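You operate a simulated robot arm through the tools that you are given. There is no shell and no other tool.

You run a simulated robot arm. Do the job below in one go: nothing can be reset, and whatever is moved stays where it is left.

## Task
Oil the end of the drum's stub, fit the bearing, release the pallet.
Fine: use the brush and its oil dish, put the brush back, and release with the blue button. Set down upright: brush. A coat counts when it lies all over at full strength: go over it till it gets no stronger.

The check looks at the end state, three seconds after you hand in, the way a careful person would. Anything else that was tipped, shoved, dropped, spilled or broken makes it a failure.

## Robot
A 7-joint arm with a two-finger parallel gripper, fixed in place. Base frame: the origin is at the foot of the arm, x ahead of it, y to its left, z up. Readings come in mm, rad, newtons and seconds.
Its first joint turns from -2.897 to 2.897 rad. Payload 4.4 kg.
The tool frame sits at the grasp point between the pads (the TCP): z along the fingers, y along the line on which they close. The tips reach 23 mm beyond it. The gripper opens to 94 mm. The fingers are 38 mm wide and 10 mm thick; the gripper's body (54 by 96 mm) begins 39 mm behind the TCP.
Orientation is that of the tool frame in the base frame, as a unit quaternion [x, y, z, w]. With the fingers straight down and closing along the base's y, the tool's x points along the base's -x, its y along +y and its z along -z.

## Interface
- The arm moves only by the tool nudge_tool. Its argument "plan" is one flat list of numbers, 6 for each row, row after row: the shift along the base's x, y, z in units of 30 mm (1.0 is 30 mm), then the turn, a rotation vector about the base's x, y, z in units of 8 degrees (1.0 is 8 degrees). In form: [x, y, z, rx, ry, rz, x, y, z, rx, ry, rz, ...]. A call has 1 to 20 rows; each row shifts and turns the commanded pose from where the row before left it. "hand" is the closure in counts, from 0 (fully open) to 255 (shut), set as the call begins (left out, the last holds). A call with a number of a shift or a turn outside -1 to 1 is refused whole. Rows are played at 5 a second. More than 50 mm and 0.15 rad between two rows, or a gripper value outside its range, and nothing of the call is played. Where a pose cannot be reached the arm comes as near as it can. A force on the tool above 40 N (or 10 N above the force at the start of the call, whichever is more), or a blocked arm, ends the call early, and 0.2 s more pass. Each finger travels about 72 mm/s and halts on what it meets, pressing with about 35 N; the grip force reading is that of the motor and also rises with nothing between the fingers. The clock runs only during rows and for 0.2 s after the last one: add rows that do not move to give the fingers time. It gives the time, the measured TCP pose, the force on the tool (base axes), the opening and the grip force at its end, in the units of the frame above (readings bear some noise), with the torque about the TCP (base axes, N m) and any sound that the robot's microphone picked up.
- Cameras (640 x 400 px; columns grow to the right, rows downward): "scene" is fixed at [50.3, 642.5, 1724.3]; the picture's right is [-0.55, -0.84, 0.00], its down [-0.50, 0.33, -0.80] and it looks along [0.67, -0.44, -0.60] (base axes); focal length 352 px, centre (320, 200). "wrist" rides on the gripper at [86, 16, -74] in the tool frame; the picture's right is [-0.18, 0.98, 0.00], its down [-0.58, -0.11, -0.81] and it looks along [-0.79, -0.15, 0.59] (tool axes); focal length 243 px, centre (320, 200). There is no depth. A picture from a camera that has moved, and an enlarged one, comes with that camera's place and axes in the base frame and with its lens. The place of the scene camera against the robot may be out by one fixed shift of up to 18 mm in any direction.
- snapshot(camera): a new picture of that camera. No time passes.
- enlarge(camera, box): a new picture of the part [left, top, right, bottom] of that camera's present view, enlarged. No time passes.
- close_job(): hands the job in; it is judged then, once.

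Places have to be worked out from the pictures, the camera data and where the tool is seen. Open the gripper and draw the arm clear of the work before you hand the job in, unless the task says otherwise.

The tools are called after "Request:" as a command line: name --argument value ..., lists and objects as JSON in quotes. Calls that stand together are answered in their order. nudge_tool: Moves the arm, as the interface text tells. Its arguments: {"type":"object","properties":{"plan":{"type":"array","items":{"type":"number"}},"hand":{"type":"number"}},"required":["plan"]} The other tools are called the same way: snapshot (camera) takes a picture; enlarge (camera, box) takes an enlarged picture of a part of a camera's view; close_job () hands the job in.

At the start:

```text
time: 0.0
position: [545.7, 420.9, 1375.7]
tool_rot: [0.0, 1.0, -0.001, 0.0]
ft_force: [0.1, -0.7, -0.5]
moment: [0.0, -0.01, 0.02]
gripper_width: 93.7
gripper_force: 0.1
```

scene: 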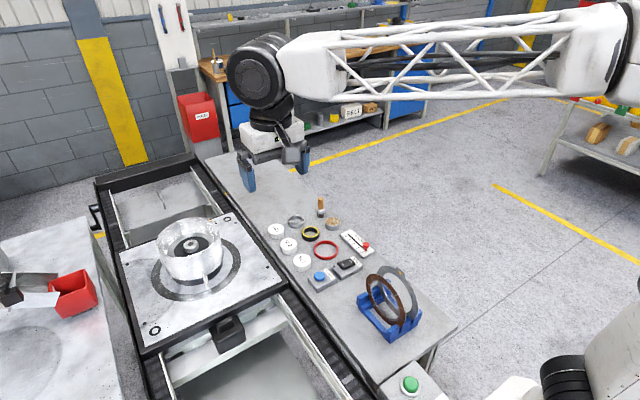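
wrist: 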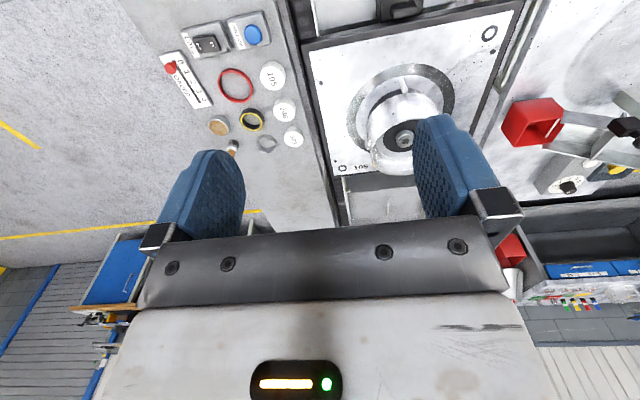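

I'll begin by taking enlarged looks at the work area with both cameras.

Request:
enlarge --camera "scene" --box '[240, 180, 400, 300]'

Request:
enlarge --camera "scene" --box '[100, 190, 300, 350]'

Request:
enlarge --camera "wrist" --box '[150, 0, 310, 180]'

Request:
enlarge --camera "wrist" --box '[300, 0, 540, 200]'

Request:
enlarge --camera "scene" --box '[330, 240, 470, 400]'

```text
3.33 times, centred on (320, 240) of scene
camera zoom: at [50.3, 642.5, 1724.3], right [-0.55, -0.84, 0.0], down [-0.5, 0.33, -0.8], along [0.67, -0.44, -0.6], focal length 1174 px, centre (320, 67)
```

zoom: 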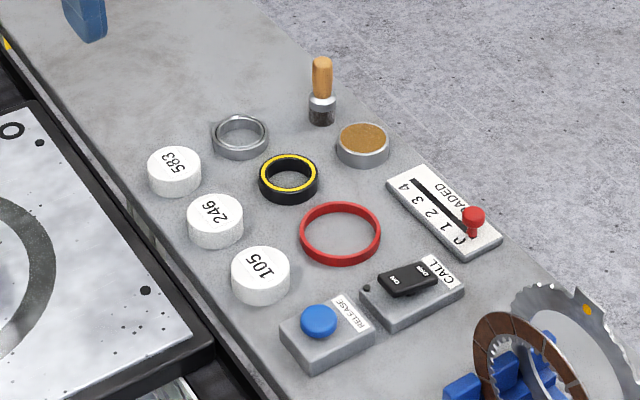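

```text
2.50 times, centred on (200, 270) of scene
camera zoom: at [50.3, 642.5, 1724.3], right [-0.55, -0.84, 0.0], down [-0.5, 0.33, -0.8], along [0.67, -0.44, -0.6], focal length 881 px, centre (620, 25)
```

zoom: 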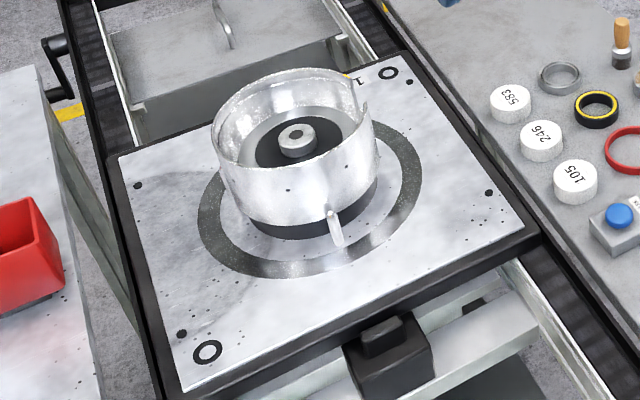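

```text
2.22 times, centred on (230, 90) of wrist
camera zoom: at [457.4, 437.4, 1450.1], right [0.18, 0.98, 0.0], down [0.58, -0.11, 0.81], along [0.79, -0.15, -0.59], focal length 539 px, centre (520, 444)
```

zoom: 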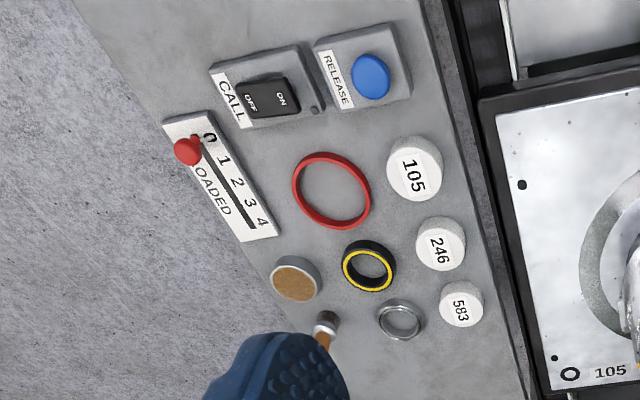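

```text
2.00 times, centred on (420, 100) of wrist
camera zoom: at [457.4, 437.4, 1450.1], right [0.18, 0.98, 0.0], down [0.58, -0.11, 0.81], along [0.79, -0.15, -0.59], focal length 485 px, centre (120, 400)
```

zoom: 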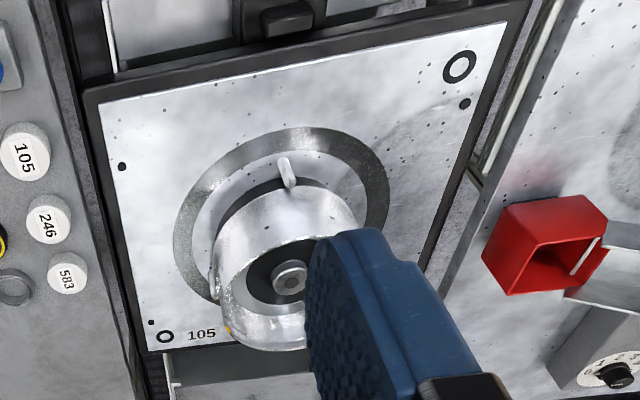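

```text
2.50 times, centred on (400, 320) of scene
camera zoom: at [50.3, 642.5, 1724.3], right [-0.55, -0.84, 0.0], down [-0.5, 0.33, -0.8], along [0.67, -0.44, -0.6], focal length 881 px, centre (120, -100)
```

zoom: 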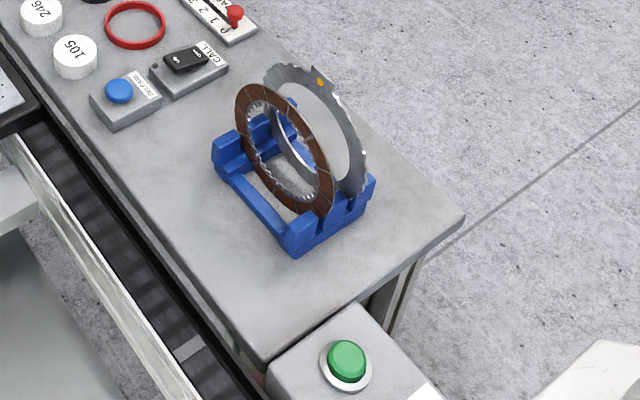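

I'll zoom in more on the bearing candidates, the brush, the dish and the stub to identify everything.

Request:
enlarge --camera "scene" --box '[280, 185, 350, 235]'

Request:
enlarge --camera "scene" --box '[150, 205, 240, 300]'

Request:
enlarge --camera "scene" --box '[260, 215, 380, 295]'

Request:
enlarge --camera "wrist" --box '[190, 90, 310, 170]'

Request:
enlarge --camera "scene" --box '[0, 200, 120, 400]'

```text
8.00 times, centred on (315, 210) of scene
camera zoom: at [50.3, 642.5, 1724.3], right [-0.55, -0.84, 0.0], down [-0.5, 0.33, -0.8], along [0.67, -0.44, -0.6], focal length 2819 px, centre (360, 120)
```

zoom: 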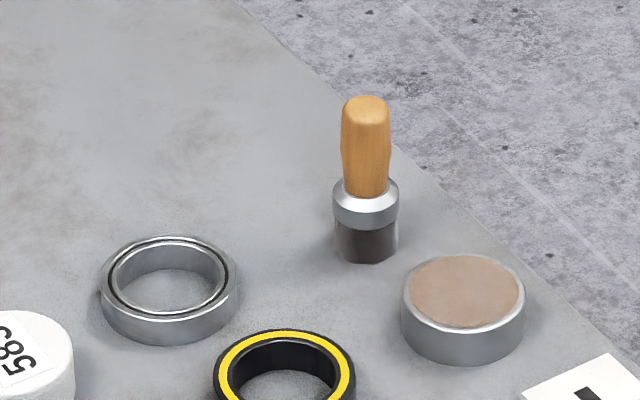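

```text
4.21 times, centred on (195, 252) of scene
camera zoom: at [50.3, 642.5, 1724.3], right [-0.55, -0.84, 0.0], down [-0.5, 0.33, -0.8], along [0.67, -0.44, -0.6], focal length 1484 px, centre (846, -21)
```

zoom: 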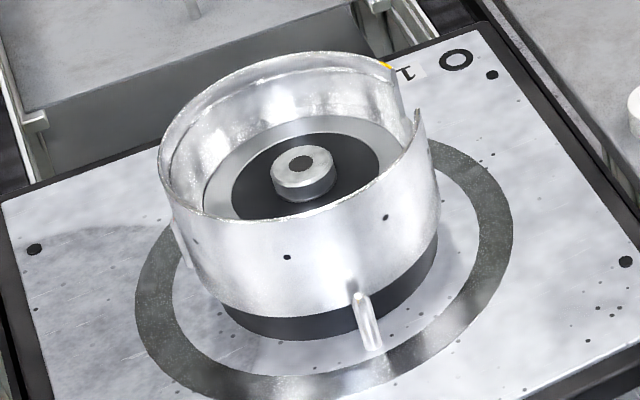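

```text
5.00 times, centred on (320, 255) of scene
camera zoom: at [50.3, 642.5, 1724.3], right [-0.55, -0.84, 0.0], down [-0.5, 0.33, -0.8], along [0.67, -0.44, -0.6], focal length 1762 px, centre (320, -75)
```

zoom: 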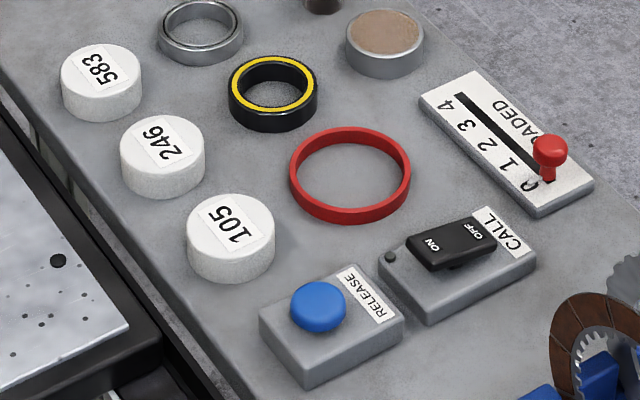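

```text
5.00 times, centred on (250, 130) of wrist
camera zoom: at [457.4, 437.4, 1450.1], right [0.18, 0.98, 0.0], down [0.58, -0.11, 0.81], along [0.79, -0.15, -0.59], focal length 1213 px, centre (670, 550)
```

zoom: 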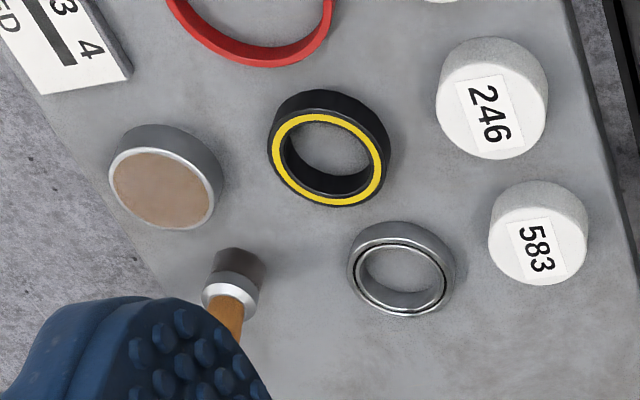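

```text
2.00 times, centred on (60, 300) of scene
camera zoom: at [50.3, 642.5, 1724.3], right [-0.55, -0.84, 0.0], down [-0.5, 0.33, -0.8], along [0.67, -0.44, -0.6], focal length 705 px, centre (840, 0)
```

zoom: 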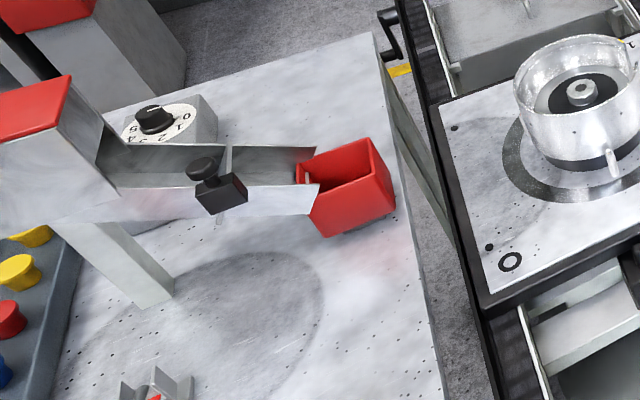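

The steel two-race ring looks like the bearing, and the wooden-handled brush stands beside the oil dish. The stub sits at the centre of the drum. I'll move the wrist camera closer to the bench items to measure them.

Request:
nudge_tool --plan '[0.497, -0.814, -0.7, 0, 0, 0, 0.497, -0.814, -0.7, 0, 0, 0, 0.497, -0.814, -0.7, 0, 0, 0, 0.497, -0.814, -0.7, 0, 0, 0, 0.497, -0.814, -0.7, 0, 0, 0, 0.497, -0.814, -0.7, 0, 0, 0, 0.497, -0.814, -0.7, 0, 0, 0, 0, 0, 0, 0, 0, 0]' --hand 0

Request:
snapshot --camera "wrist"

Request:
snapshot --camera "scene"

```text
time: 1.8
position: [650.5, 248.8, 1226.7]
tool_rot: [0.0, 1.0, 0.0, -0.001]
ft_force: [-0.4, 0.1, -0.5]
moment: [-0.04, 0.01, -0.02]
gripper_width: 94.0
gripper_force: 0.1
```

```text
taken
camera wrist: at [563.4, 265.6, 1302.3], right [0.18, 0.98, 0.0], down [0.58, -0.11, 0.81], along [0.79, -0.15, -0.59], focal length 243 px, centre (320, 200)
```

wrist: 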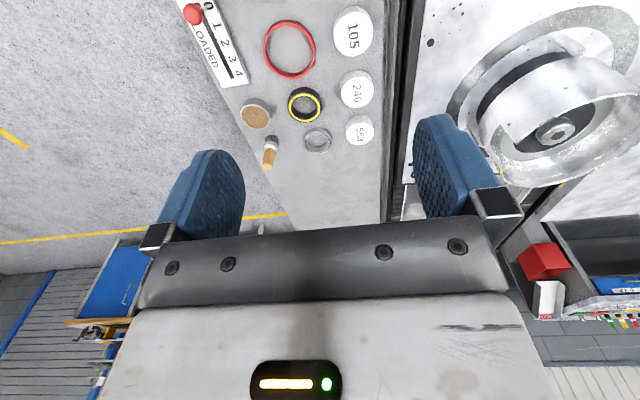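

```text
taken
```

scene: 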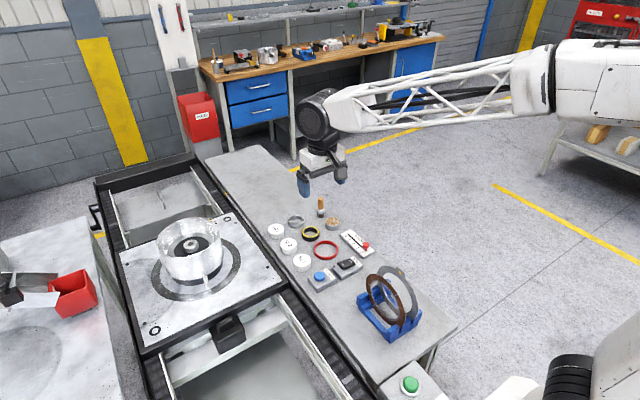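

I'll enlarge the wrist view around the small items and the stub for precise triangulation.

Request:
enlarge --camera "wrist" --box '[230, 70, 390, 180]'

Request:
enlarge --camera "wrist" --box '[460, 50, 640, 200]'

Request:
enlarge --camera "wrist" --box '[170, 0, 390, 110]'

```text
3.64 times, centred on (310, 125) of wrist
camera zoom: at [563.4, 265.6, 1302.3], right [0.18, 0.98, 0.0], down [0.58, -0.11, 0.81], along [0.79, -0.15, -0.59], focal length 882 px, centre (356, 473)
```

zoom: 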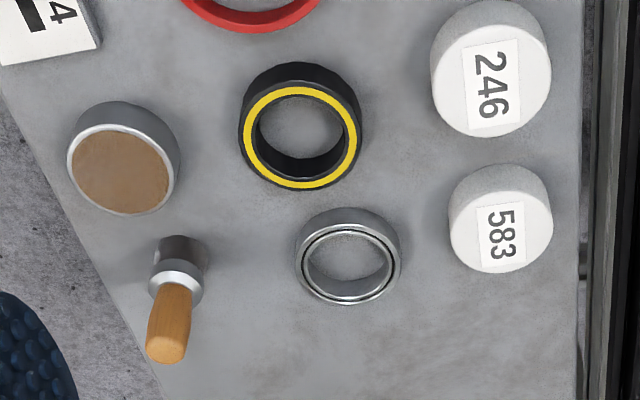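

```text
2.67 times, centred on (550, 125) of wrist
camera zoom: at [563.4, 265.6, 1302.3], right [0.18, 0.98, 0.0], down [0.58, -0.11, 0.81], along [0.79, -0.15, -0.59], focal length 647 px, centre (-293, 400)
```

zoom: 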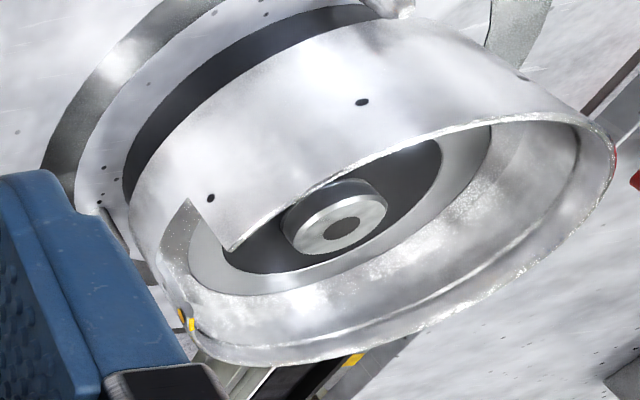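

```text
2.91 times, centred on (280, 55) of wrist
camera zoom: at [563.4, 265.6, 1302.3], right [0.18, 0.98, 0.0], down [0.58, -0.11, 0.81], along [0.79, -0.15, -0.59], focal length 706 px, centre (436, 622)
```

zoom: 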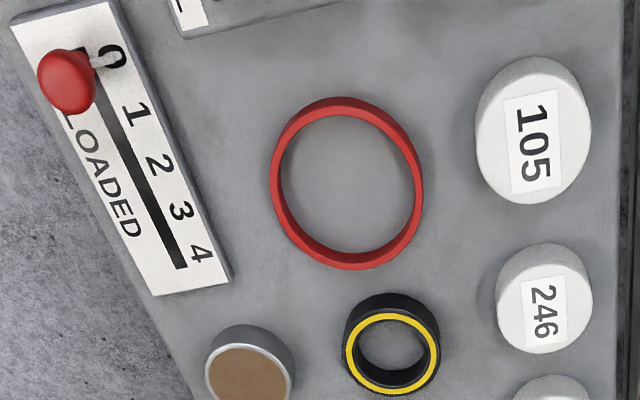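

The bearing measures about (889, 200, top z≈912), the brush about (868, 110, top z≈985) and the dish about (806, 101). Now I'll move over towards the drum to measure the stub.

Request:
nudge_tool --plan '[0.1, 0.9, -0.09, 0, 0, 0, 0.1, 0.9, -0.09, 0, 0, 0, 0.1, 0.9, -0.09, 0, 0, 0, 0.1, 0.9, -0.09, 0, 0, 0, 0.1, 0.9, -0.09, 0, 0, 0, 0.1, 0.9, -0.09, 0, 0, 0, 0.1, 0.9, -0.09, 0, 0, 0, 0.1, 0.9, -0.09, 0, 0, 0, 0.1, 0.9, -0.09, 0, 0, 0, 0.1, 0.9, -0.09, 0, 0, 0, 0, 0, 0, 0, 0, 0]'

Request:
snapshot --camera "wrist"

Request:
enlarge --camera "wrist" --box '[290, 90, 450, 210]'

Request:
snapshot --camera "scene"

```text
time: 4.2
position: [678.7, 521.6, 1200.2]
tool_rot: [0.0, 1.0, 0.0, 0.001]
ft_force: [0.1, -0.1, 0.3]
moment: [0.0, -0.03, 0.0]
gripper_width: 94.0
gripper_force: 0.1
```

```text
taken
camera wrist: at [591.9, 536.6, 1275.0], right [0.18, 0.98, 0.0], down [0.58, -0.11, 0.81], along [0.79, -0.15, -0.59], focal length 243 px, centre (320, 200)
```

wrist: 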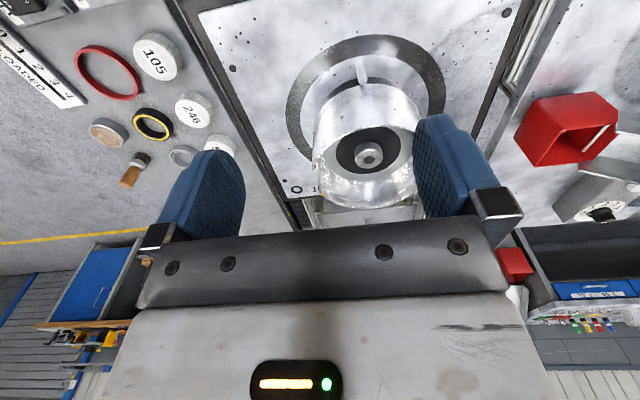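

```text
3.33 times, centred on (370, 150) of wrist
camera zoom: at [591.9, 536.6, 1275.0], right [0.18, 0.98, 0.0], down [0.58, -0.11, 0.81], along [0.79, -0.15, -0.59], focal length 809 px, centre (153, 367)
```

zoom: 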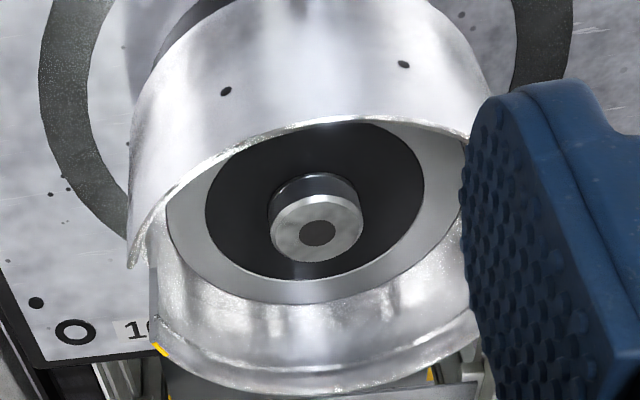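

```text
taken
```

scene: 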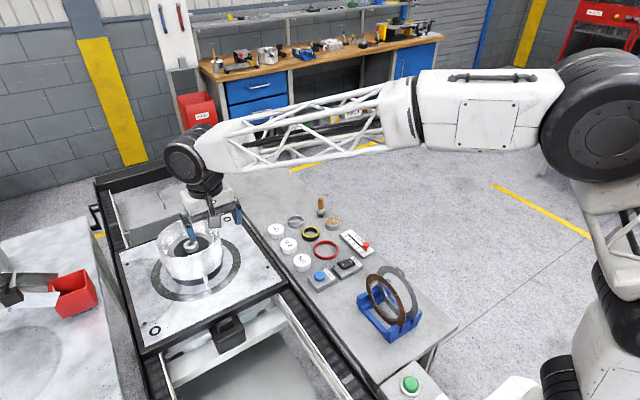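

The stub's top centre works out at about (850, 561, 1017). That is near the reach limit, so I'll hover above it to see if the arm gets there.

Request:
nudge_tool --plan '[0.95, 0.22, -0.28, 0, 0, 0, 0.95, 0.22, -0.28, 0, 0, 0, 0.95, 0.22, -0.28, 0, 0, 0, 0.95, 0.22, -0.28, 0, 0, 0, 0.95, 0.22, -0.28, 0, 0, 0, 0.95, 0.22, -0.28, 0, 0, 0, 0, 0, 0, 0, 0, 0, 0, 0, 0, 0, 0, 0]'

Request:
snapshot --camera "wrist"

Request:
enlarge --camera "scene" --box '[130, 150, 270, 310]'

```text
time: 6.0
position: [848.9, 559.9, 1147.8]
tool_rot: [0.0, 1.0, 0.0, 0.001]
ft_force: [0.1, -0.5, 0.2]
moment: [0.05, 0.0, 0.02]
gripper_width: 94.2
gripper_force: 0.0
```

```text
taken
camera wrist: at [761.9, 575.8, 1223.9], right [0.18, 0.98, 0.0], down [0.58, -0.11, 0.81], along [0.79, -0.15, -0.59], focal length 243 px, centre (320, 200)
```

wrist: 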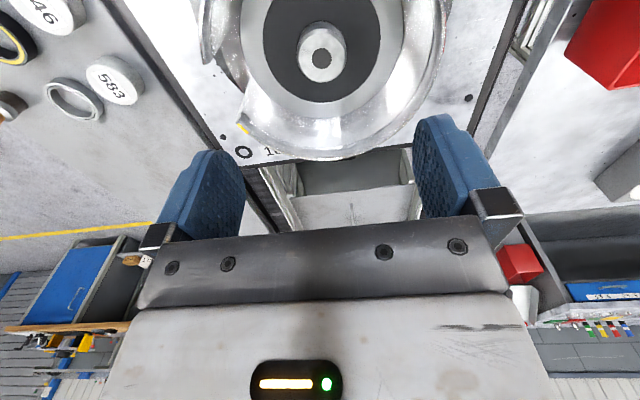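

```text
2.50 times, centred on (200, 230) of scene
camera zoom: at [50.3, 642.5, 1724.3], right [-0.55, -0.84, 0.0], down [-0.5, 0.33, -0.8], along [0.67, -0.44, -0.6], focal length 881 px, centre (620, 125)
```

zoom: 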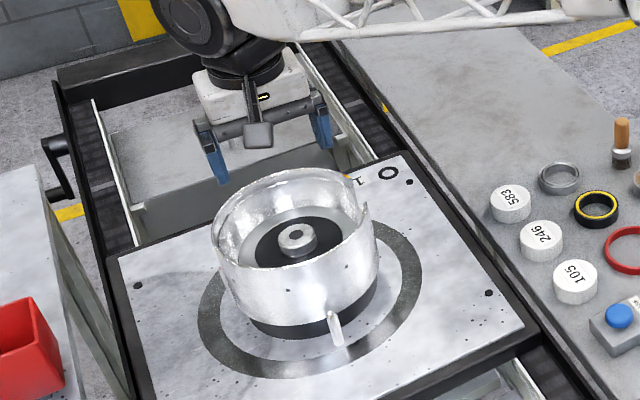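

The arm reaches above the stub fine. I'll take a close look down into the drum from here.

Request:
enlarge --camera "wrist" --box '[200, 0, 460, 162]'

Request:
enlarge --camera "wrist" --box '[280, 10, 360, 70]'

Request:
enlarge --camera "wrist" --box '[0, 0, 160, 130]'

```text
2.46 times, centred on (330, 81) of wrist
camera zoom: at [761.9, 575.8, 1223.9], right [0.18, 0.98, 0.0], down [0.58, -0.11, 0.81], along [0.79, -0.15, -0.59], focal length 597 px, centre (295, 493)
```

zoom: 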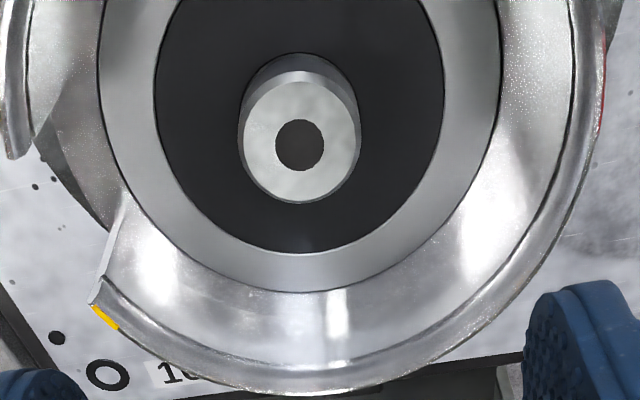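

```text
6.67 times, centred on (320, 40) of wrist
camera zoom: at [761.9, 575.8, 1223.9], right [0.18, 0.98, 0.0], down [0.58, -0.11, 0.81], along [0.79, -0.15, -0.59], focal length 1618 px, centre (320, 1267)
```

zoom: 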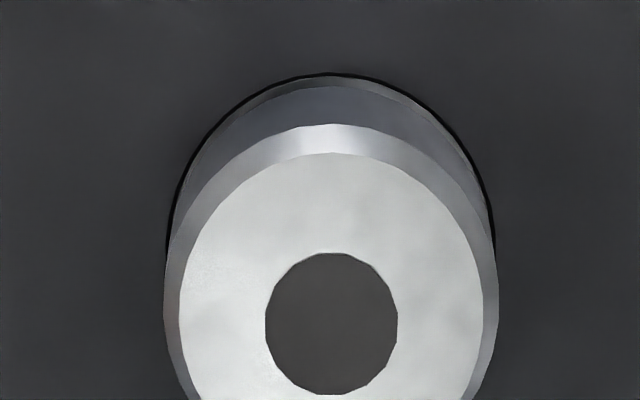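

```text
3.08 times, centred on (80, 65) of wrist
camera zoom: at [761.9, 575.8, 1223.9], right [0.18, 0.98, 0.0], down [0.58, -0.11, 0.81], along [0.79, -0.15, -0.59], focal length 746 px, centre (1058, 615)
```

zoom: 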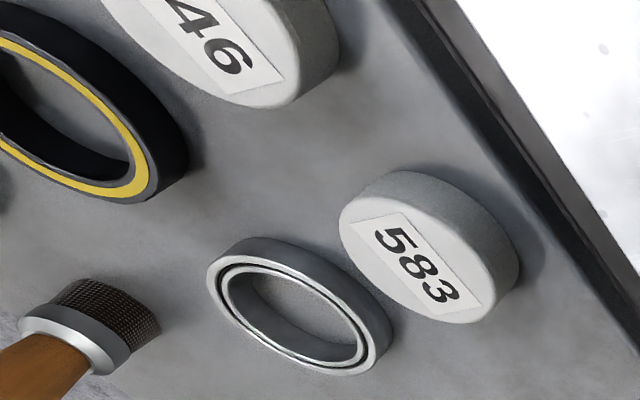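

The stub has a flat end face about 40 mm across, with a chamfer, some 43 mm below the drum rim. Next I move above the brush and dish to measure them closely.

Request:
nudge_tool --plan '[-0.14, -0.94, 0, 0, 0, 0, -0.14, -0.94, 0, 0, 0, 0, -0.14, -0.94, 0, 0, 0, 0, -0.14, -0.94, 0, 0, 0, 0, -0.14, -0.94, 0, 0, 0, 0, -0.14, -0.94, 0, 0, 0, 0, -0.14, -0.94, 0, 0, 0, 0, -0.14, -0.94, 0, 0, 0, 0, -0.14, -0.94, -0.3, 0, 0, 0, -0.14, -0.94, -0.3, 0, 0, 0, -0.14, -0.94, -0.3, 0, 0, 0, -0.14, -0.94, -0.3, 0, 0, 0, -0.14, -0.94, -0.3, 0, 0, 0, -0.14, -0.94, -0.3, 0, 0, 0, -0.14, -0.94, -0.3, 0, 0, 0, -0.14, -0.9, -0.2, 0, 0, 0, 0, 0, 0, 0, 0, 0, 0, 0, 0, 0, 0, 0]'

Request:
snapshot --camera "wrist"

Request:
enlarge --camera "wrist" --box '[250, 50, 410, 200]'

```text
time: 9.8
position: [785.5, 109.8, 1081.2]
tool_rot: [-0.001, 1.0, -0.001, 0.0]
ft_force: [0.4, 0.0, 0.0]
moment: [0.02, -0.01, -0.02]
gripper_width: 93.8
gripper_force: 0.1
```

```text
taken
camera wrist: at [698.1, 127.5, 1156.2], right [0.18, 0.98, 0.0], down [0.58, -0.11, 0.81], along [0.79, -0.15, -0.59], focal length 243 px, centre (320, 200)
```

wrist: 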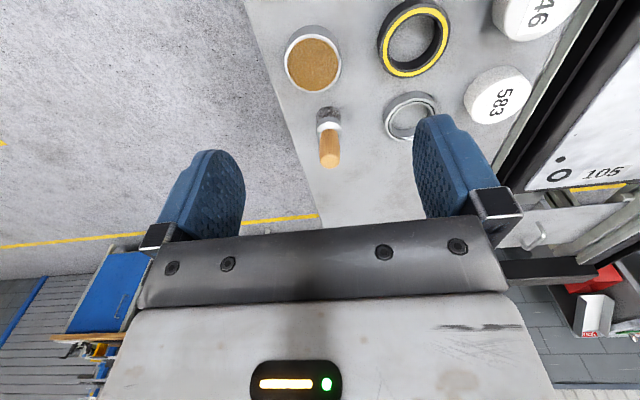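

```text
2.67 times, centred on (330, 125) of wrist
camera zoom: at [698.1, 127.5, 1156.2], right [0.18, 0.98, 0.0], down [0.58, -0.11, 0.81], along [0.79, -0.15, -0.59], focal length 647 px, centre (293, 400)
```

zoom: 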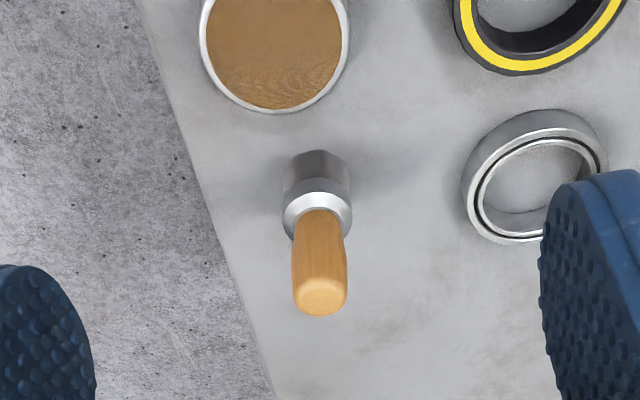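

Triangulating gives the brush at about (876, 105.5), top at z≈974, with the bench at z≈897. I'll move over it with the fingers open and stop just above to check.

Request:
nudge_tool --plan '[0.754, -0.036, 0, 0, 0, 0, 0.754, -0.036, 0, 0, 0, 0, 0.754, -0.036, -0.5, 0, 0, 0, 0.754, -0.036, -0.5, 0, 0, 0, 0, 0, -0.5, 0, 0, 0, 0, 0, -0.5, 0, 0, 0, 0, 0, 0, 0, 0, 0]' --hand 60

Request:
snapshot --camera "wrist"

Request:
enlarge --camera "scene" --box '[270, 150, 370, 250]'

```text
time: 11.4
position: [873.2, 105.2, 1019.2]
tool_rot: [0.0, 1.0, 0.0, 0.0]
ft_force: [-0.6, -0.4, 1.0]
moment: [-0.01, 0.01, 0.0]
gripper_width: 72.1
gripper_force: 0.1
```

```text
taken
camera wrist: at [785.1, 122.0, 1095.0], right [0.18, 0.98, 0.0], down [0.58, -0.11, 0.81], along [0.79, -0.15, -0.59], focal length 243 px, centre (320, 200)
```

wrist: 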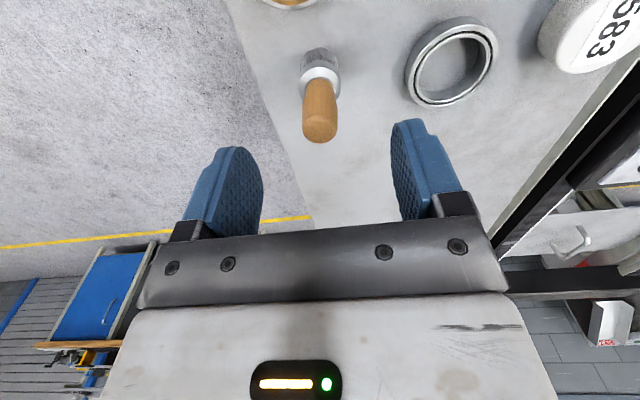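

```text
4.00 times, centred on (320, 200) of scene
camera zoom: at [50.3, 642.5, 1724.3], right [-0.55, -0.84, 0.0], down [-0.5, 0.33, -0.8], along [0.67, -0.44, -0.6], focal length 1409 px, centre (320, 200)
```

zoom: 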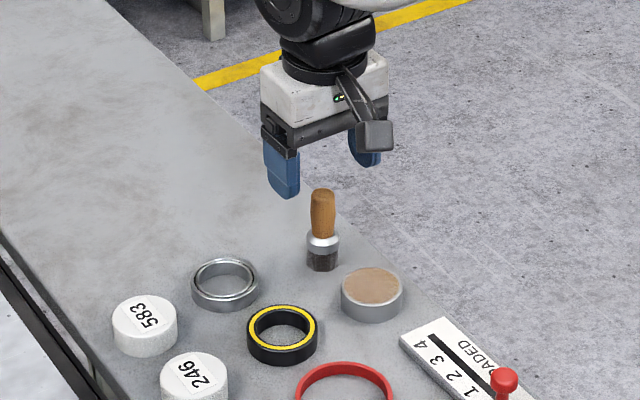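

The brush is centred between the fingers (both at about x 874, y 105.5). I'll lower to grip the handle with the tips just above the ferrule.

Request:
nudge_tool --plan '[0.03, 0, -0.5, 0, 0, 0, 0, 0, -0.5, 0, 0, 0, 0, 0, -0.5, 0, 0, 0, 0, 0, -0.5, 0, 0, 0, 0, 0, -0.1, 0, 0, 0, 0, 0, 0, 0, 0, 0]'

Request:
snapshot --camera "wrist"

Request:
enlarge --camera "scene" --box '[280, 170, 360, 240]'

```text
time: 12.8
position: [874.6, 104.4, 958.0]
tool_rot: [0.0, 1.0, 0.0, 0.0]
ft_force: [0.4, -0.1, -0.3]
moment: [-0.02, 0.03, 0.01]
gripper_width: 71.9
gripper_force: 0.0
```

```text
taken
camera wrist: at [787.4, 121.5, 1034.0], right [0.18, 0.98, 0.0], down [0.58, -0.11, 0.81], along [0.79, -0.15, -0.59], focal length 243 px, centre (320, 200)
```

wrist: 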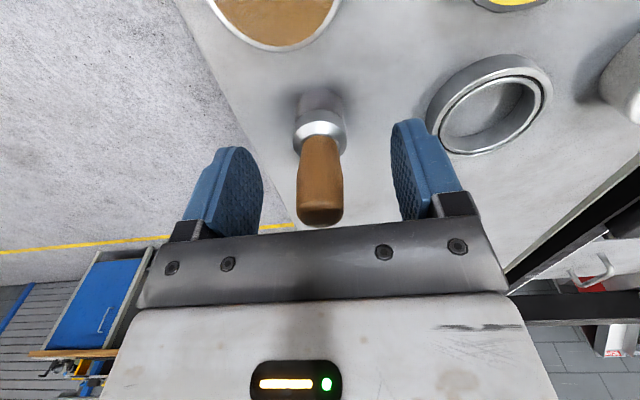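

```text
5.71 times, centred on (320, 205) of scene
camera zoom: at [50.3, 642.5, 1724.3], right [-0.55, -0.84, 0.0], down [-0.5, 0.33, -0.8], along [0.67, -0.44, -0.6], focal length 2013 px, centre (320, 171)
```

zoom: 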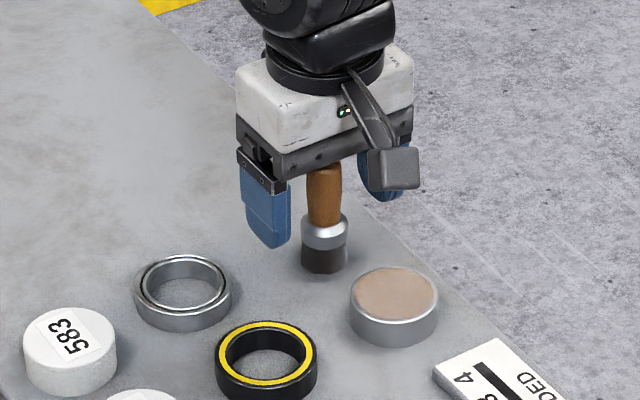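

The handle sits between the pads with room on both sides. I'm closing the gripper on it now.

Request:
nudge_tool --plan '[0, 0, 0, 0, 0, 0, 0, 0, 0, 0, 0, 0, 0, 0, 0, 0, 0, 0, 0, 0, 0, 0, 0, 0, 0, 0, 0, 0, 0, 0, 0, 0, 0, 0, 0, 0]' --hand 255

Request:
snapshot --camera "wrist"

Request:
enlarge --camera "scene" --box '[280, 170, 360, 240]'

```text
time: 14.2
position: [875.0, 104.5, 959.2]
tool_rot: [0.0, 1.0, 0.001, 0.0]
ft_force: [0.2, 0.2, 0.1]
moment: [-0.03, 0.05, 0.04]
gripper_width: 21.6
gripper_force: 35.6
```

```text
taken
camera wrist: at [787.4, 121.5, 1034.1], right [0.18, 0.98, 0.0], down [0.58, -0.11, 0.81], along [0.79, -0.15, -0.59], focal length 243 px, centre (320, 200)
```

wrist: 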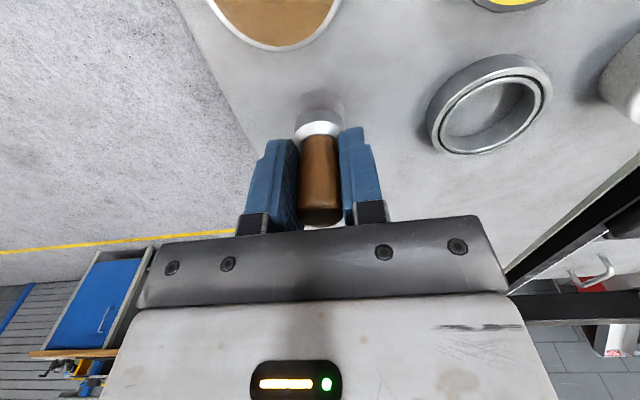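

```text
5.71 times, centred on (320, 205) of scene
camera zoom: at [50.3, 642.5, 1724.3], right [-0.55, -0.84, 0.0], down [-0.5, 0.33, -0.8], along [0.67, -0.44, -0.6], focal length 2013 px, centre (320, 171)
```

zoom: 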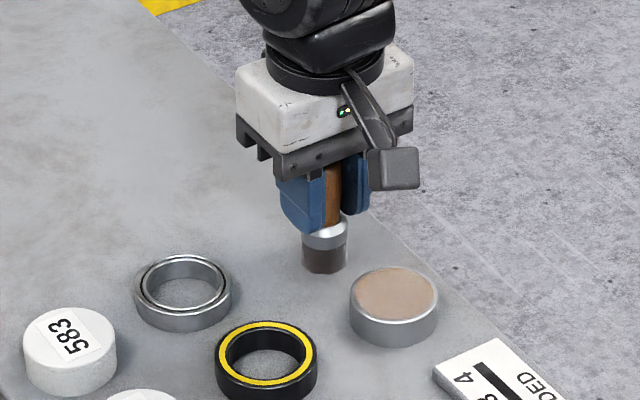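

Gripped at 21.6 mm wide, so the bristle end is about 61.5 mm below the TCP. I'll lift clear and step to a viewpoint where the wrist camera sees the dish beside the brush.

Request:
nudge_tool --plan '[0, 0, 0.4, 0, 0, 0, 0, 0, 0.8, 0, 0, 0, 0, 0, 0.8, 0, 0, 0, -0.95, 0.4, 0, 0, 0, 0, -0.95, 0.4, 0, 0, 0, 0, -0.95, 0.4, 0, 0, 0, 0, -0.95, 0.4, 0, 0, 0, 0, 0, 0, 0, 0, 0, 0]'

Request:
snapshot --camera "wrist"

Request:
enlarge --camera "wrist" --box '[220, 60, 380, 180]'

Request:
enlarge --camera "scene" --box '[260, 150, 380, 250]'

```text
time: 16.0
position: [760.9, 155.1, 1019.0]
tool_rot: [-0.001, 1.0, 0.0, 0.0]
ft_force: [0.4, -0.1, -1.3]
moment: [0.0, 0.0, 0.01]
gripper_width: 21.5
gripper_force: 35.8
```

```text
taken
camera wrist: at [674.2, 171.5, 1094.9], right [0.18, 0.98, 0.0], down [0.58, -0.11, 0.81], along [0.79, -0.15, -0.59], focal length 243 px, centre (320, 200)
```

wrist: 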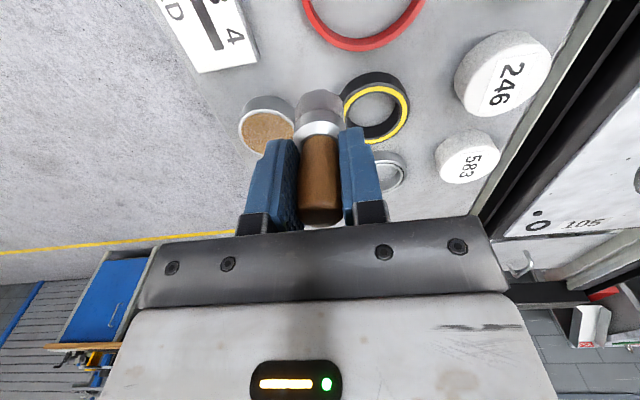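

```text
3.33 times, centred on (300, 120) of wrist
camera zoom: at [674.2, 171.5, 1094.9], right [0.18, 0.98, 0.0], down [0.58, -0.11, 0.81], along [0.79, -0.15, -0.59], focal length 809 px, centre (387, 467)
```

zoom: 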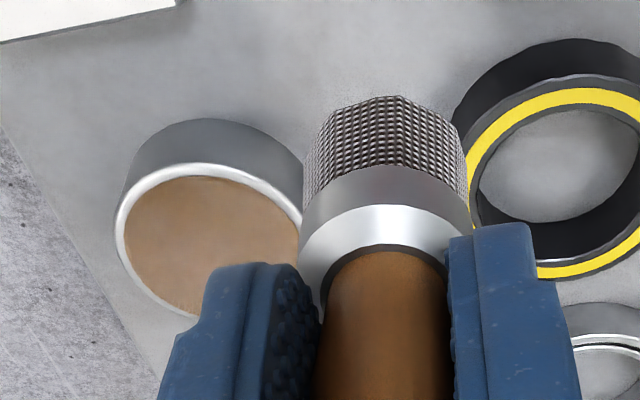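

```text
4.00 times, centred on (320, 200) of scene
camera zoom: at [50.3, 642.5, 1724.3], right [-0.55, -0.84, 0.0], down [-0.5, 0.33, -0.8], along [0.67, -0.44, -0.6], focal length 1409 px, centre (320, 200)
```

zoom: 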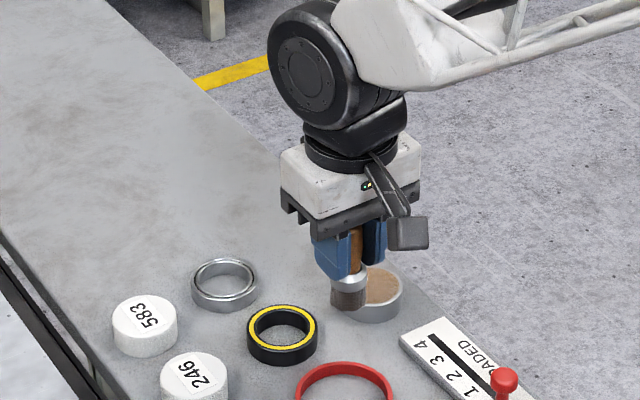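

The dish centre works out at about (804, 99.5), with its rim at z≈914. I'll bring the brush over the dish and down to just above it, then check.

Request:
nudge_tool --plan '[0.73, -0.93, 0, 0, 0, 0, 0.73, -0.93, 0, 0, 0, 0, 0, 0, 0, 0, 0, 0, 0, 0, -0.5, 0, 0, 0, 0, 0, -0.5, 0, 0, 0, 0, 0, 0, 0, 0, 0]'

Request:
enlarge --camera "wrist" --box '[240, 40, 400, 180]'

Request:
enlarge --camera "scene" --box '[290, 180, 370, 250]'

```text
time: 17.4
position: [803.0, 96.8, 987.7]
tool_rot: [-0.001, 1.0, 0.0, 0.0]
ft_force: [-0.5, -0.9, -1.4]
moment: [-0.02, 0.0, -0.02]
gripper_width: 21.6
gripper_force: 35.0
```

```text
2.86 times, centred on (320, 110) of wrist
camera zoom: at [715.8, 113.4, 1062.8], right [0.18, 0.98, 0.0], down [0.58, -0.11, 0.81], along [0.79, -0.15, -0.59], focal length 693 px, centre (320, 457)
```

zoom: 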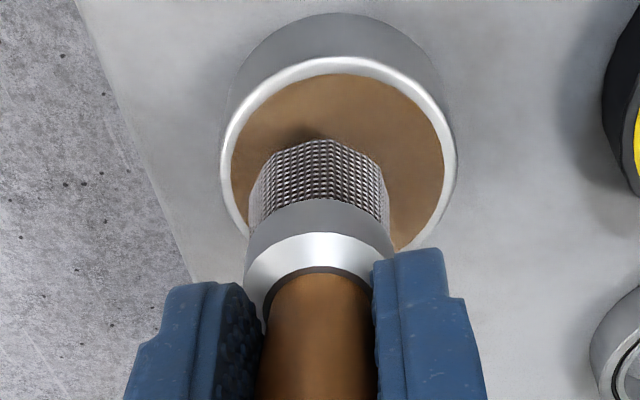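

```text
5.71 times, centred on (330, 215) of scene
camera zoom: at [50.3, 642.5, 1724.3], right [-0.55, -0.84, 0.0], down [-0.5, 0.33, -0.8], along [0.67, -0.44, -0.6], focal length 2013 px, centre (263, 114)
```

zoom: 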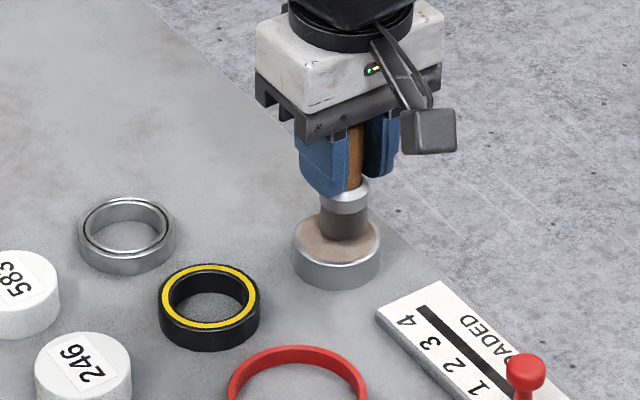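

The brush is over the dish, about 4 mm off in y. I'll correct that and lower in small steps while watching the force.

Request:
nudge_tool --plan '[0.09, 0.13, 0, 0, 0, 0, 0, 0, -0.15, 0, 0, 0, 0, 0, -0.15, 0, 0, 0, 0, 0, 0, 0, 0, 0]'

Request:
enlarge --camera "wrist" --box '[240, 40, 400, 180]'

Request:
enlarge --camera "scene" --box '[290, 180, 370, 250]'

```text
time: 18.4
position: [805.8, 101.0, 978.9]
tool_rot: [0.0, 1.0, 0.0, 0.0]
ft_force: [0.7, -0.5, -0.9]
moment: [-0.04, -0.01, -0.01]
gripper_width: 21.8
gripper_force: 35.2
```

```text
2.86 times, centred on (320, 110) of wrist
camera zoom: at [719.2, 117.2, 1054.6], right [0.18, 0.98, 0.0], down [0.58, -0.11, 0.81], along [0.79, -0.15, -0.59], focal length 693 px, centre (320, 457)
```

zoom: 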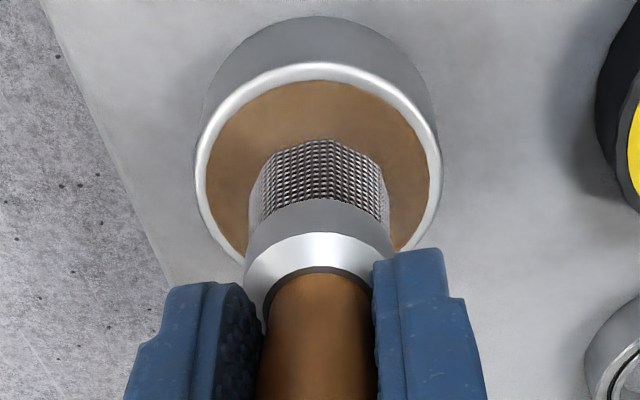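

```text
5.71 times, centred on (330, 215) of scene
camera zoom: at [50.3, 642.5, 1724.3], right [-0.55, -0.84, 0.0], down [-0.5, 0.33, -0.8], along [0.67, -0.44, -0.6], focal length 2013 px, centre (263, 114)
```

zoom: 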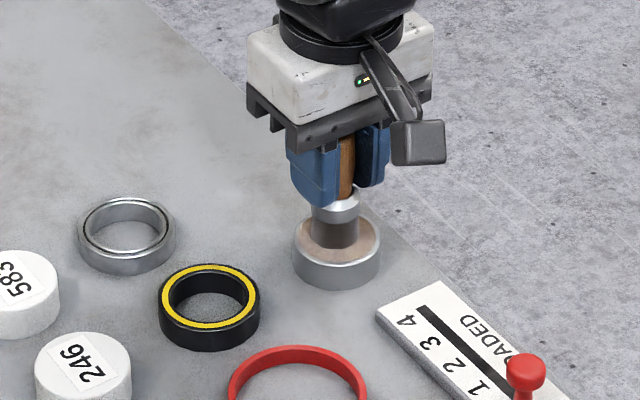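

Centred with no contact yet. I'll continue down in 2 mm steps.

Request:
nudge_tool --plan '[0, 0, -0.07, 0, 0, 0, 0, 0, -0.07, 0, 0, 0, 0, 0, -0.07, 0, 0, 0, 0, 0, 0, 0, 0, 0]'

Request:
enlarge --camera "wrist" --box '[240, 40, 400, 180]'

Request:
enlarge --camera "scene" --box '[300, 190, 360, 240]'

```text
time: 19.2
position: [808.1, 100.6, 976.5]
tool_rot: [0.0, 1.0, 0.0, 0.002]
ft_force: [-1.8, -1.7, 2.4]
moment: [-0.08, 0.07, 0.01]
gripper_width: 21.7
gripper_force: 34.5
stopped in row 3: the force on the tool passed its limit at 44 N (the readings are from after the stop); the commanded pose is now the measured one
```

```text
2.86 times, centred on (320, 110) of wrist
camera zoom: at [719.9, 117.2, 1051.9], right [0.18, 0.98, 0.0], down [0.58, -0.11, 0.81], along [0.8, -0.15, -0.59], focal length 693 px, centre (320, 457)
```

zoom: 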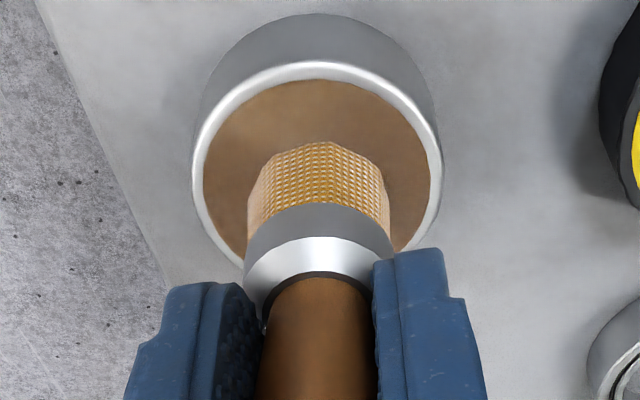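

```text
8.00 times, centred on (330, 215) of scene
camera zoom: at [50.3, 642.5, 1724.3], right [-0.55, -0.84, 0.0], down [-0.5, 0.33, -0.8], along [0.67, -0.44, -0.6], focal length 2819 px, centre (240, 80)
```

zoom: 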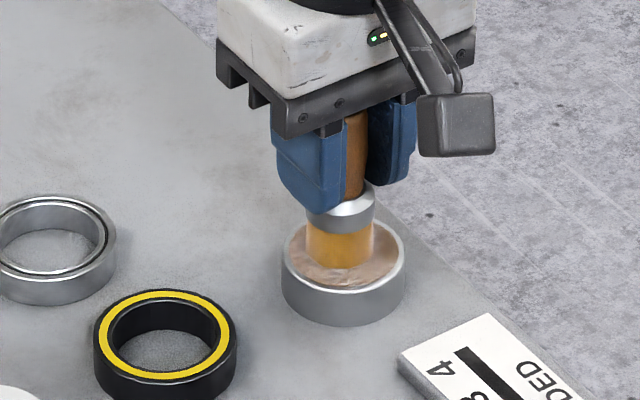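

The bristles have turned oily amber, so the brush is loaded. I'll lift and carry it high over to above the stub.

Request:
nudge_tool --plan '[0, 0, 0.5, 0, 0, 0, 0, 0, 1, 0, 0, 0, 0, 0, 1, 0, 0, 0, 0, 0, 1, 0, 0, 0, 0.09, 0.9, 0.25, 0, 0, 0, 0.09, 0.96, 0.25, 0, 0, 0, 0.09, 0.96, 0.25, 0, 0, 0, 0.09, 0.96, 0.25, 0, 0, 0, 0.09, 0.96, 0.25, 0, 0, 0, 0.09, 0.96, 0.25, 0, 0, 0, 0.09, 0.96, 0.25, 0, 0, 0, 0.09, 0.96, 0.25, 0, 0, 0, 0.09, 0.96, 0.25, 0, 0, 0, 0.09, 0.96, 0, 0, 0, 0, 0.09, 0.96, 0, 0, 0, 0, 0.09, 0.96, 0, 0, 0, 0, 0.09, 0.96, 0, 0, 0, 0, 0.09, 0.96, 0, 0, 0, 0, 0.09, 0.96, 0, 0, 0, 0, 0.09, 0.96, 0, 0, 0, 0]'

Request:
nudge_tool --plan '[0, 0, 0, 0, 0, 0]'

Request:
snapshot --camera "wrist"

Request:
enlarge --camera "wrist" --box '[220, 0, 420, 150]'

Request:
enlarge --camera "scene" --box '[130, 150, 270, 290]'

```text
time: 23.4
position: [853.6, 561.3, 1149.1]
tool_rot: [0.0, 1.0, -0.001, 0.002]
ft_force: [-0.4, 0.3, -0.4]
moment: [0.01, 0.01, -0.02]
gripper_width: 21.9
gripper_force: 35.0
```

```text
time: 23.8
position: [854.6, 561.1, 1149.1]
tool_rot: [0.0, 1.0, 0.0, 0.003]
ft_force: [0.2, 1.6, -0.7]
moment: [0.01, 0.02, -0.04]
gripper_width: 21.4
gripper_force: 34.7
```

```text
taken
camera wrist: at [766.4, 577.5, 1224.4], right [0.18, 0.98, 0.0], down [0.58, -0.11, 0.81], along [0.8, -0.15, -0.59], focal length 243 px, centre (320, 200)
```

wrist: 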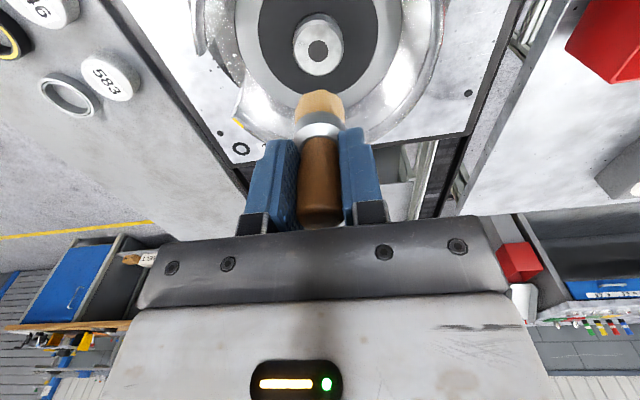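

```text
2.67 times, centred on (320, 75) of wrist
camera zoom: at [766.4, 577.5, 1224.4], right [0.18, 0.98, 0.0], down [0.58, -0.11, 0.81], along [0.8, -0.15, -0.59], focal length 647 px, centre (320, 533)
```

zoom: 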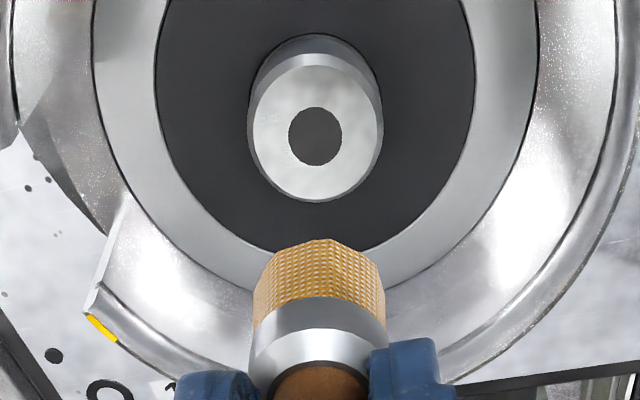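

```text
2.86 times, centred on (200, 220) of scene
camera zoom: at [50.3, 642.5, 1724.3], right [-0.55, -0.84, 0.0], down [-0.5, 0.33, -0.8], along [0.67, -0.44, -0.6], focal length 1007 px, centre (663, 143)
```

zoom: 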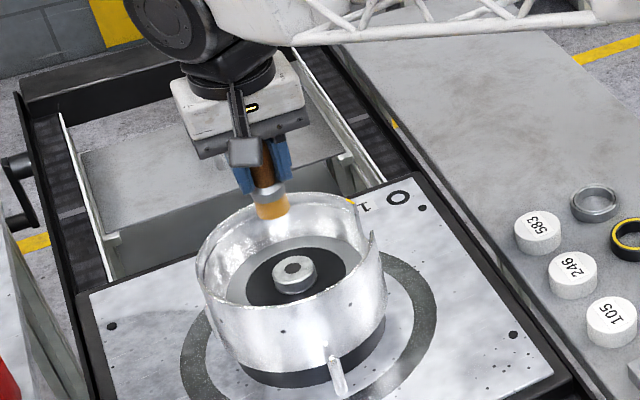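

I'm over the stub with a slight tilt left from the contact stop. I'll correct that and lower to about 10 mm above the stub face.

Request:
nudge_tool --plan '[-0.05, -0.02, 0, 0, 0.04, 0, 0, 0, -0.5, 0, 0, 0, 0, 0, -0.5, 0, 0, 0, 0, 0, -0.5, 0, 0, 0, 0, 0, -0.4, 0, 0, 0, 0, 0, 0, 0, 0, 0]'

Request:
snapshot --camera "wrist"

Request:
enlarge --camera "wrist" --box '[240, 50, 400, 170]'

Request:
enlarge --camera "scene" --box '[150, 190, 240, 280]'

```text
time: 25.2
position: [850.0, 559.3, 1092.4]
tool_rot: [0.0, 1.0, 0.0, -0.001]
ft_force: [-0.7, 0.7, -1.2]
moment: [-0.04, 0.0, 0.0]
gripper_width: 21.7
gripper_force: 35.3
```

```text
taken
camera wrist: at [763.1, 575.9, 1167.6], right [0.18, 0.98, 0.0], down [0.58, -0.11, 0.81], along [0.79, -0.15, -0.59], focal length 243 px, centre (320, 200)
```

wrist: 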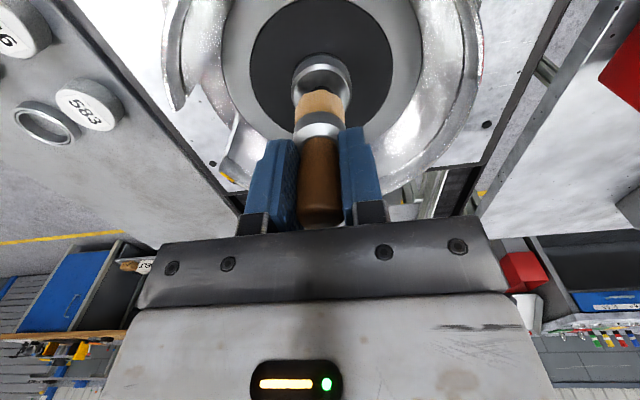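

```text
3.33 times, centred on (320, 110) of wrist
camera zoom: at [763.1, 575.9, 1167.6], right [0.18, 0.98, 0.0], down [0.58, -0.11, 0.81], along [0.79, -0.15, -0.59], focal length 809 px, centre (320, 500)
```

zoom: 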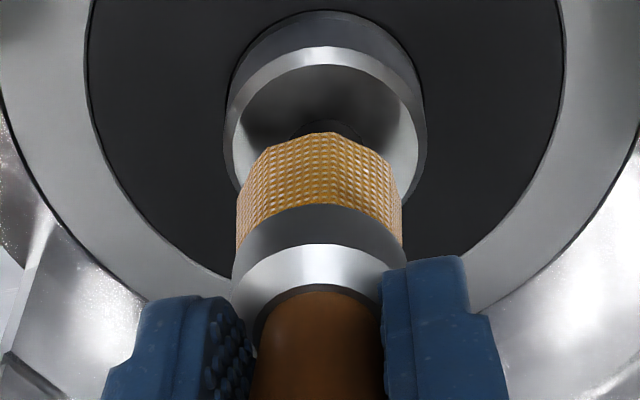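

```text
4.44 times, centred on (195, 235) of scene
camera zoom: at [50.3, 642.5, 1724.3], right [-0.55, -0.84, 0.0], down [-0.5, 0.33, -0.8], along [0.67, -0.44, -0.6], focal length 1566 px, centre (876, 44)
```

zoom: 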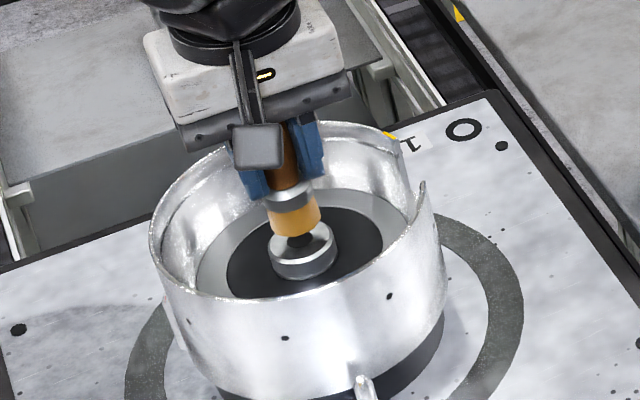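

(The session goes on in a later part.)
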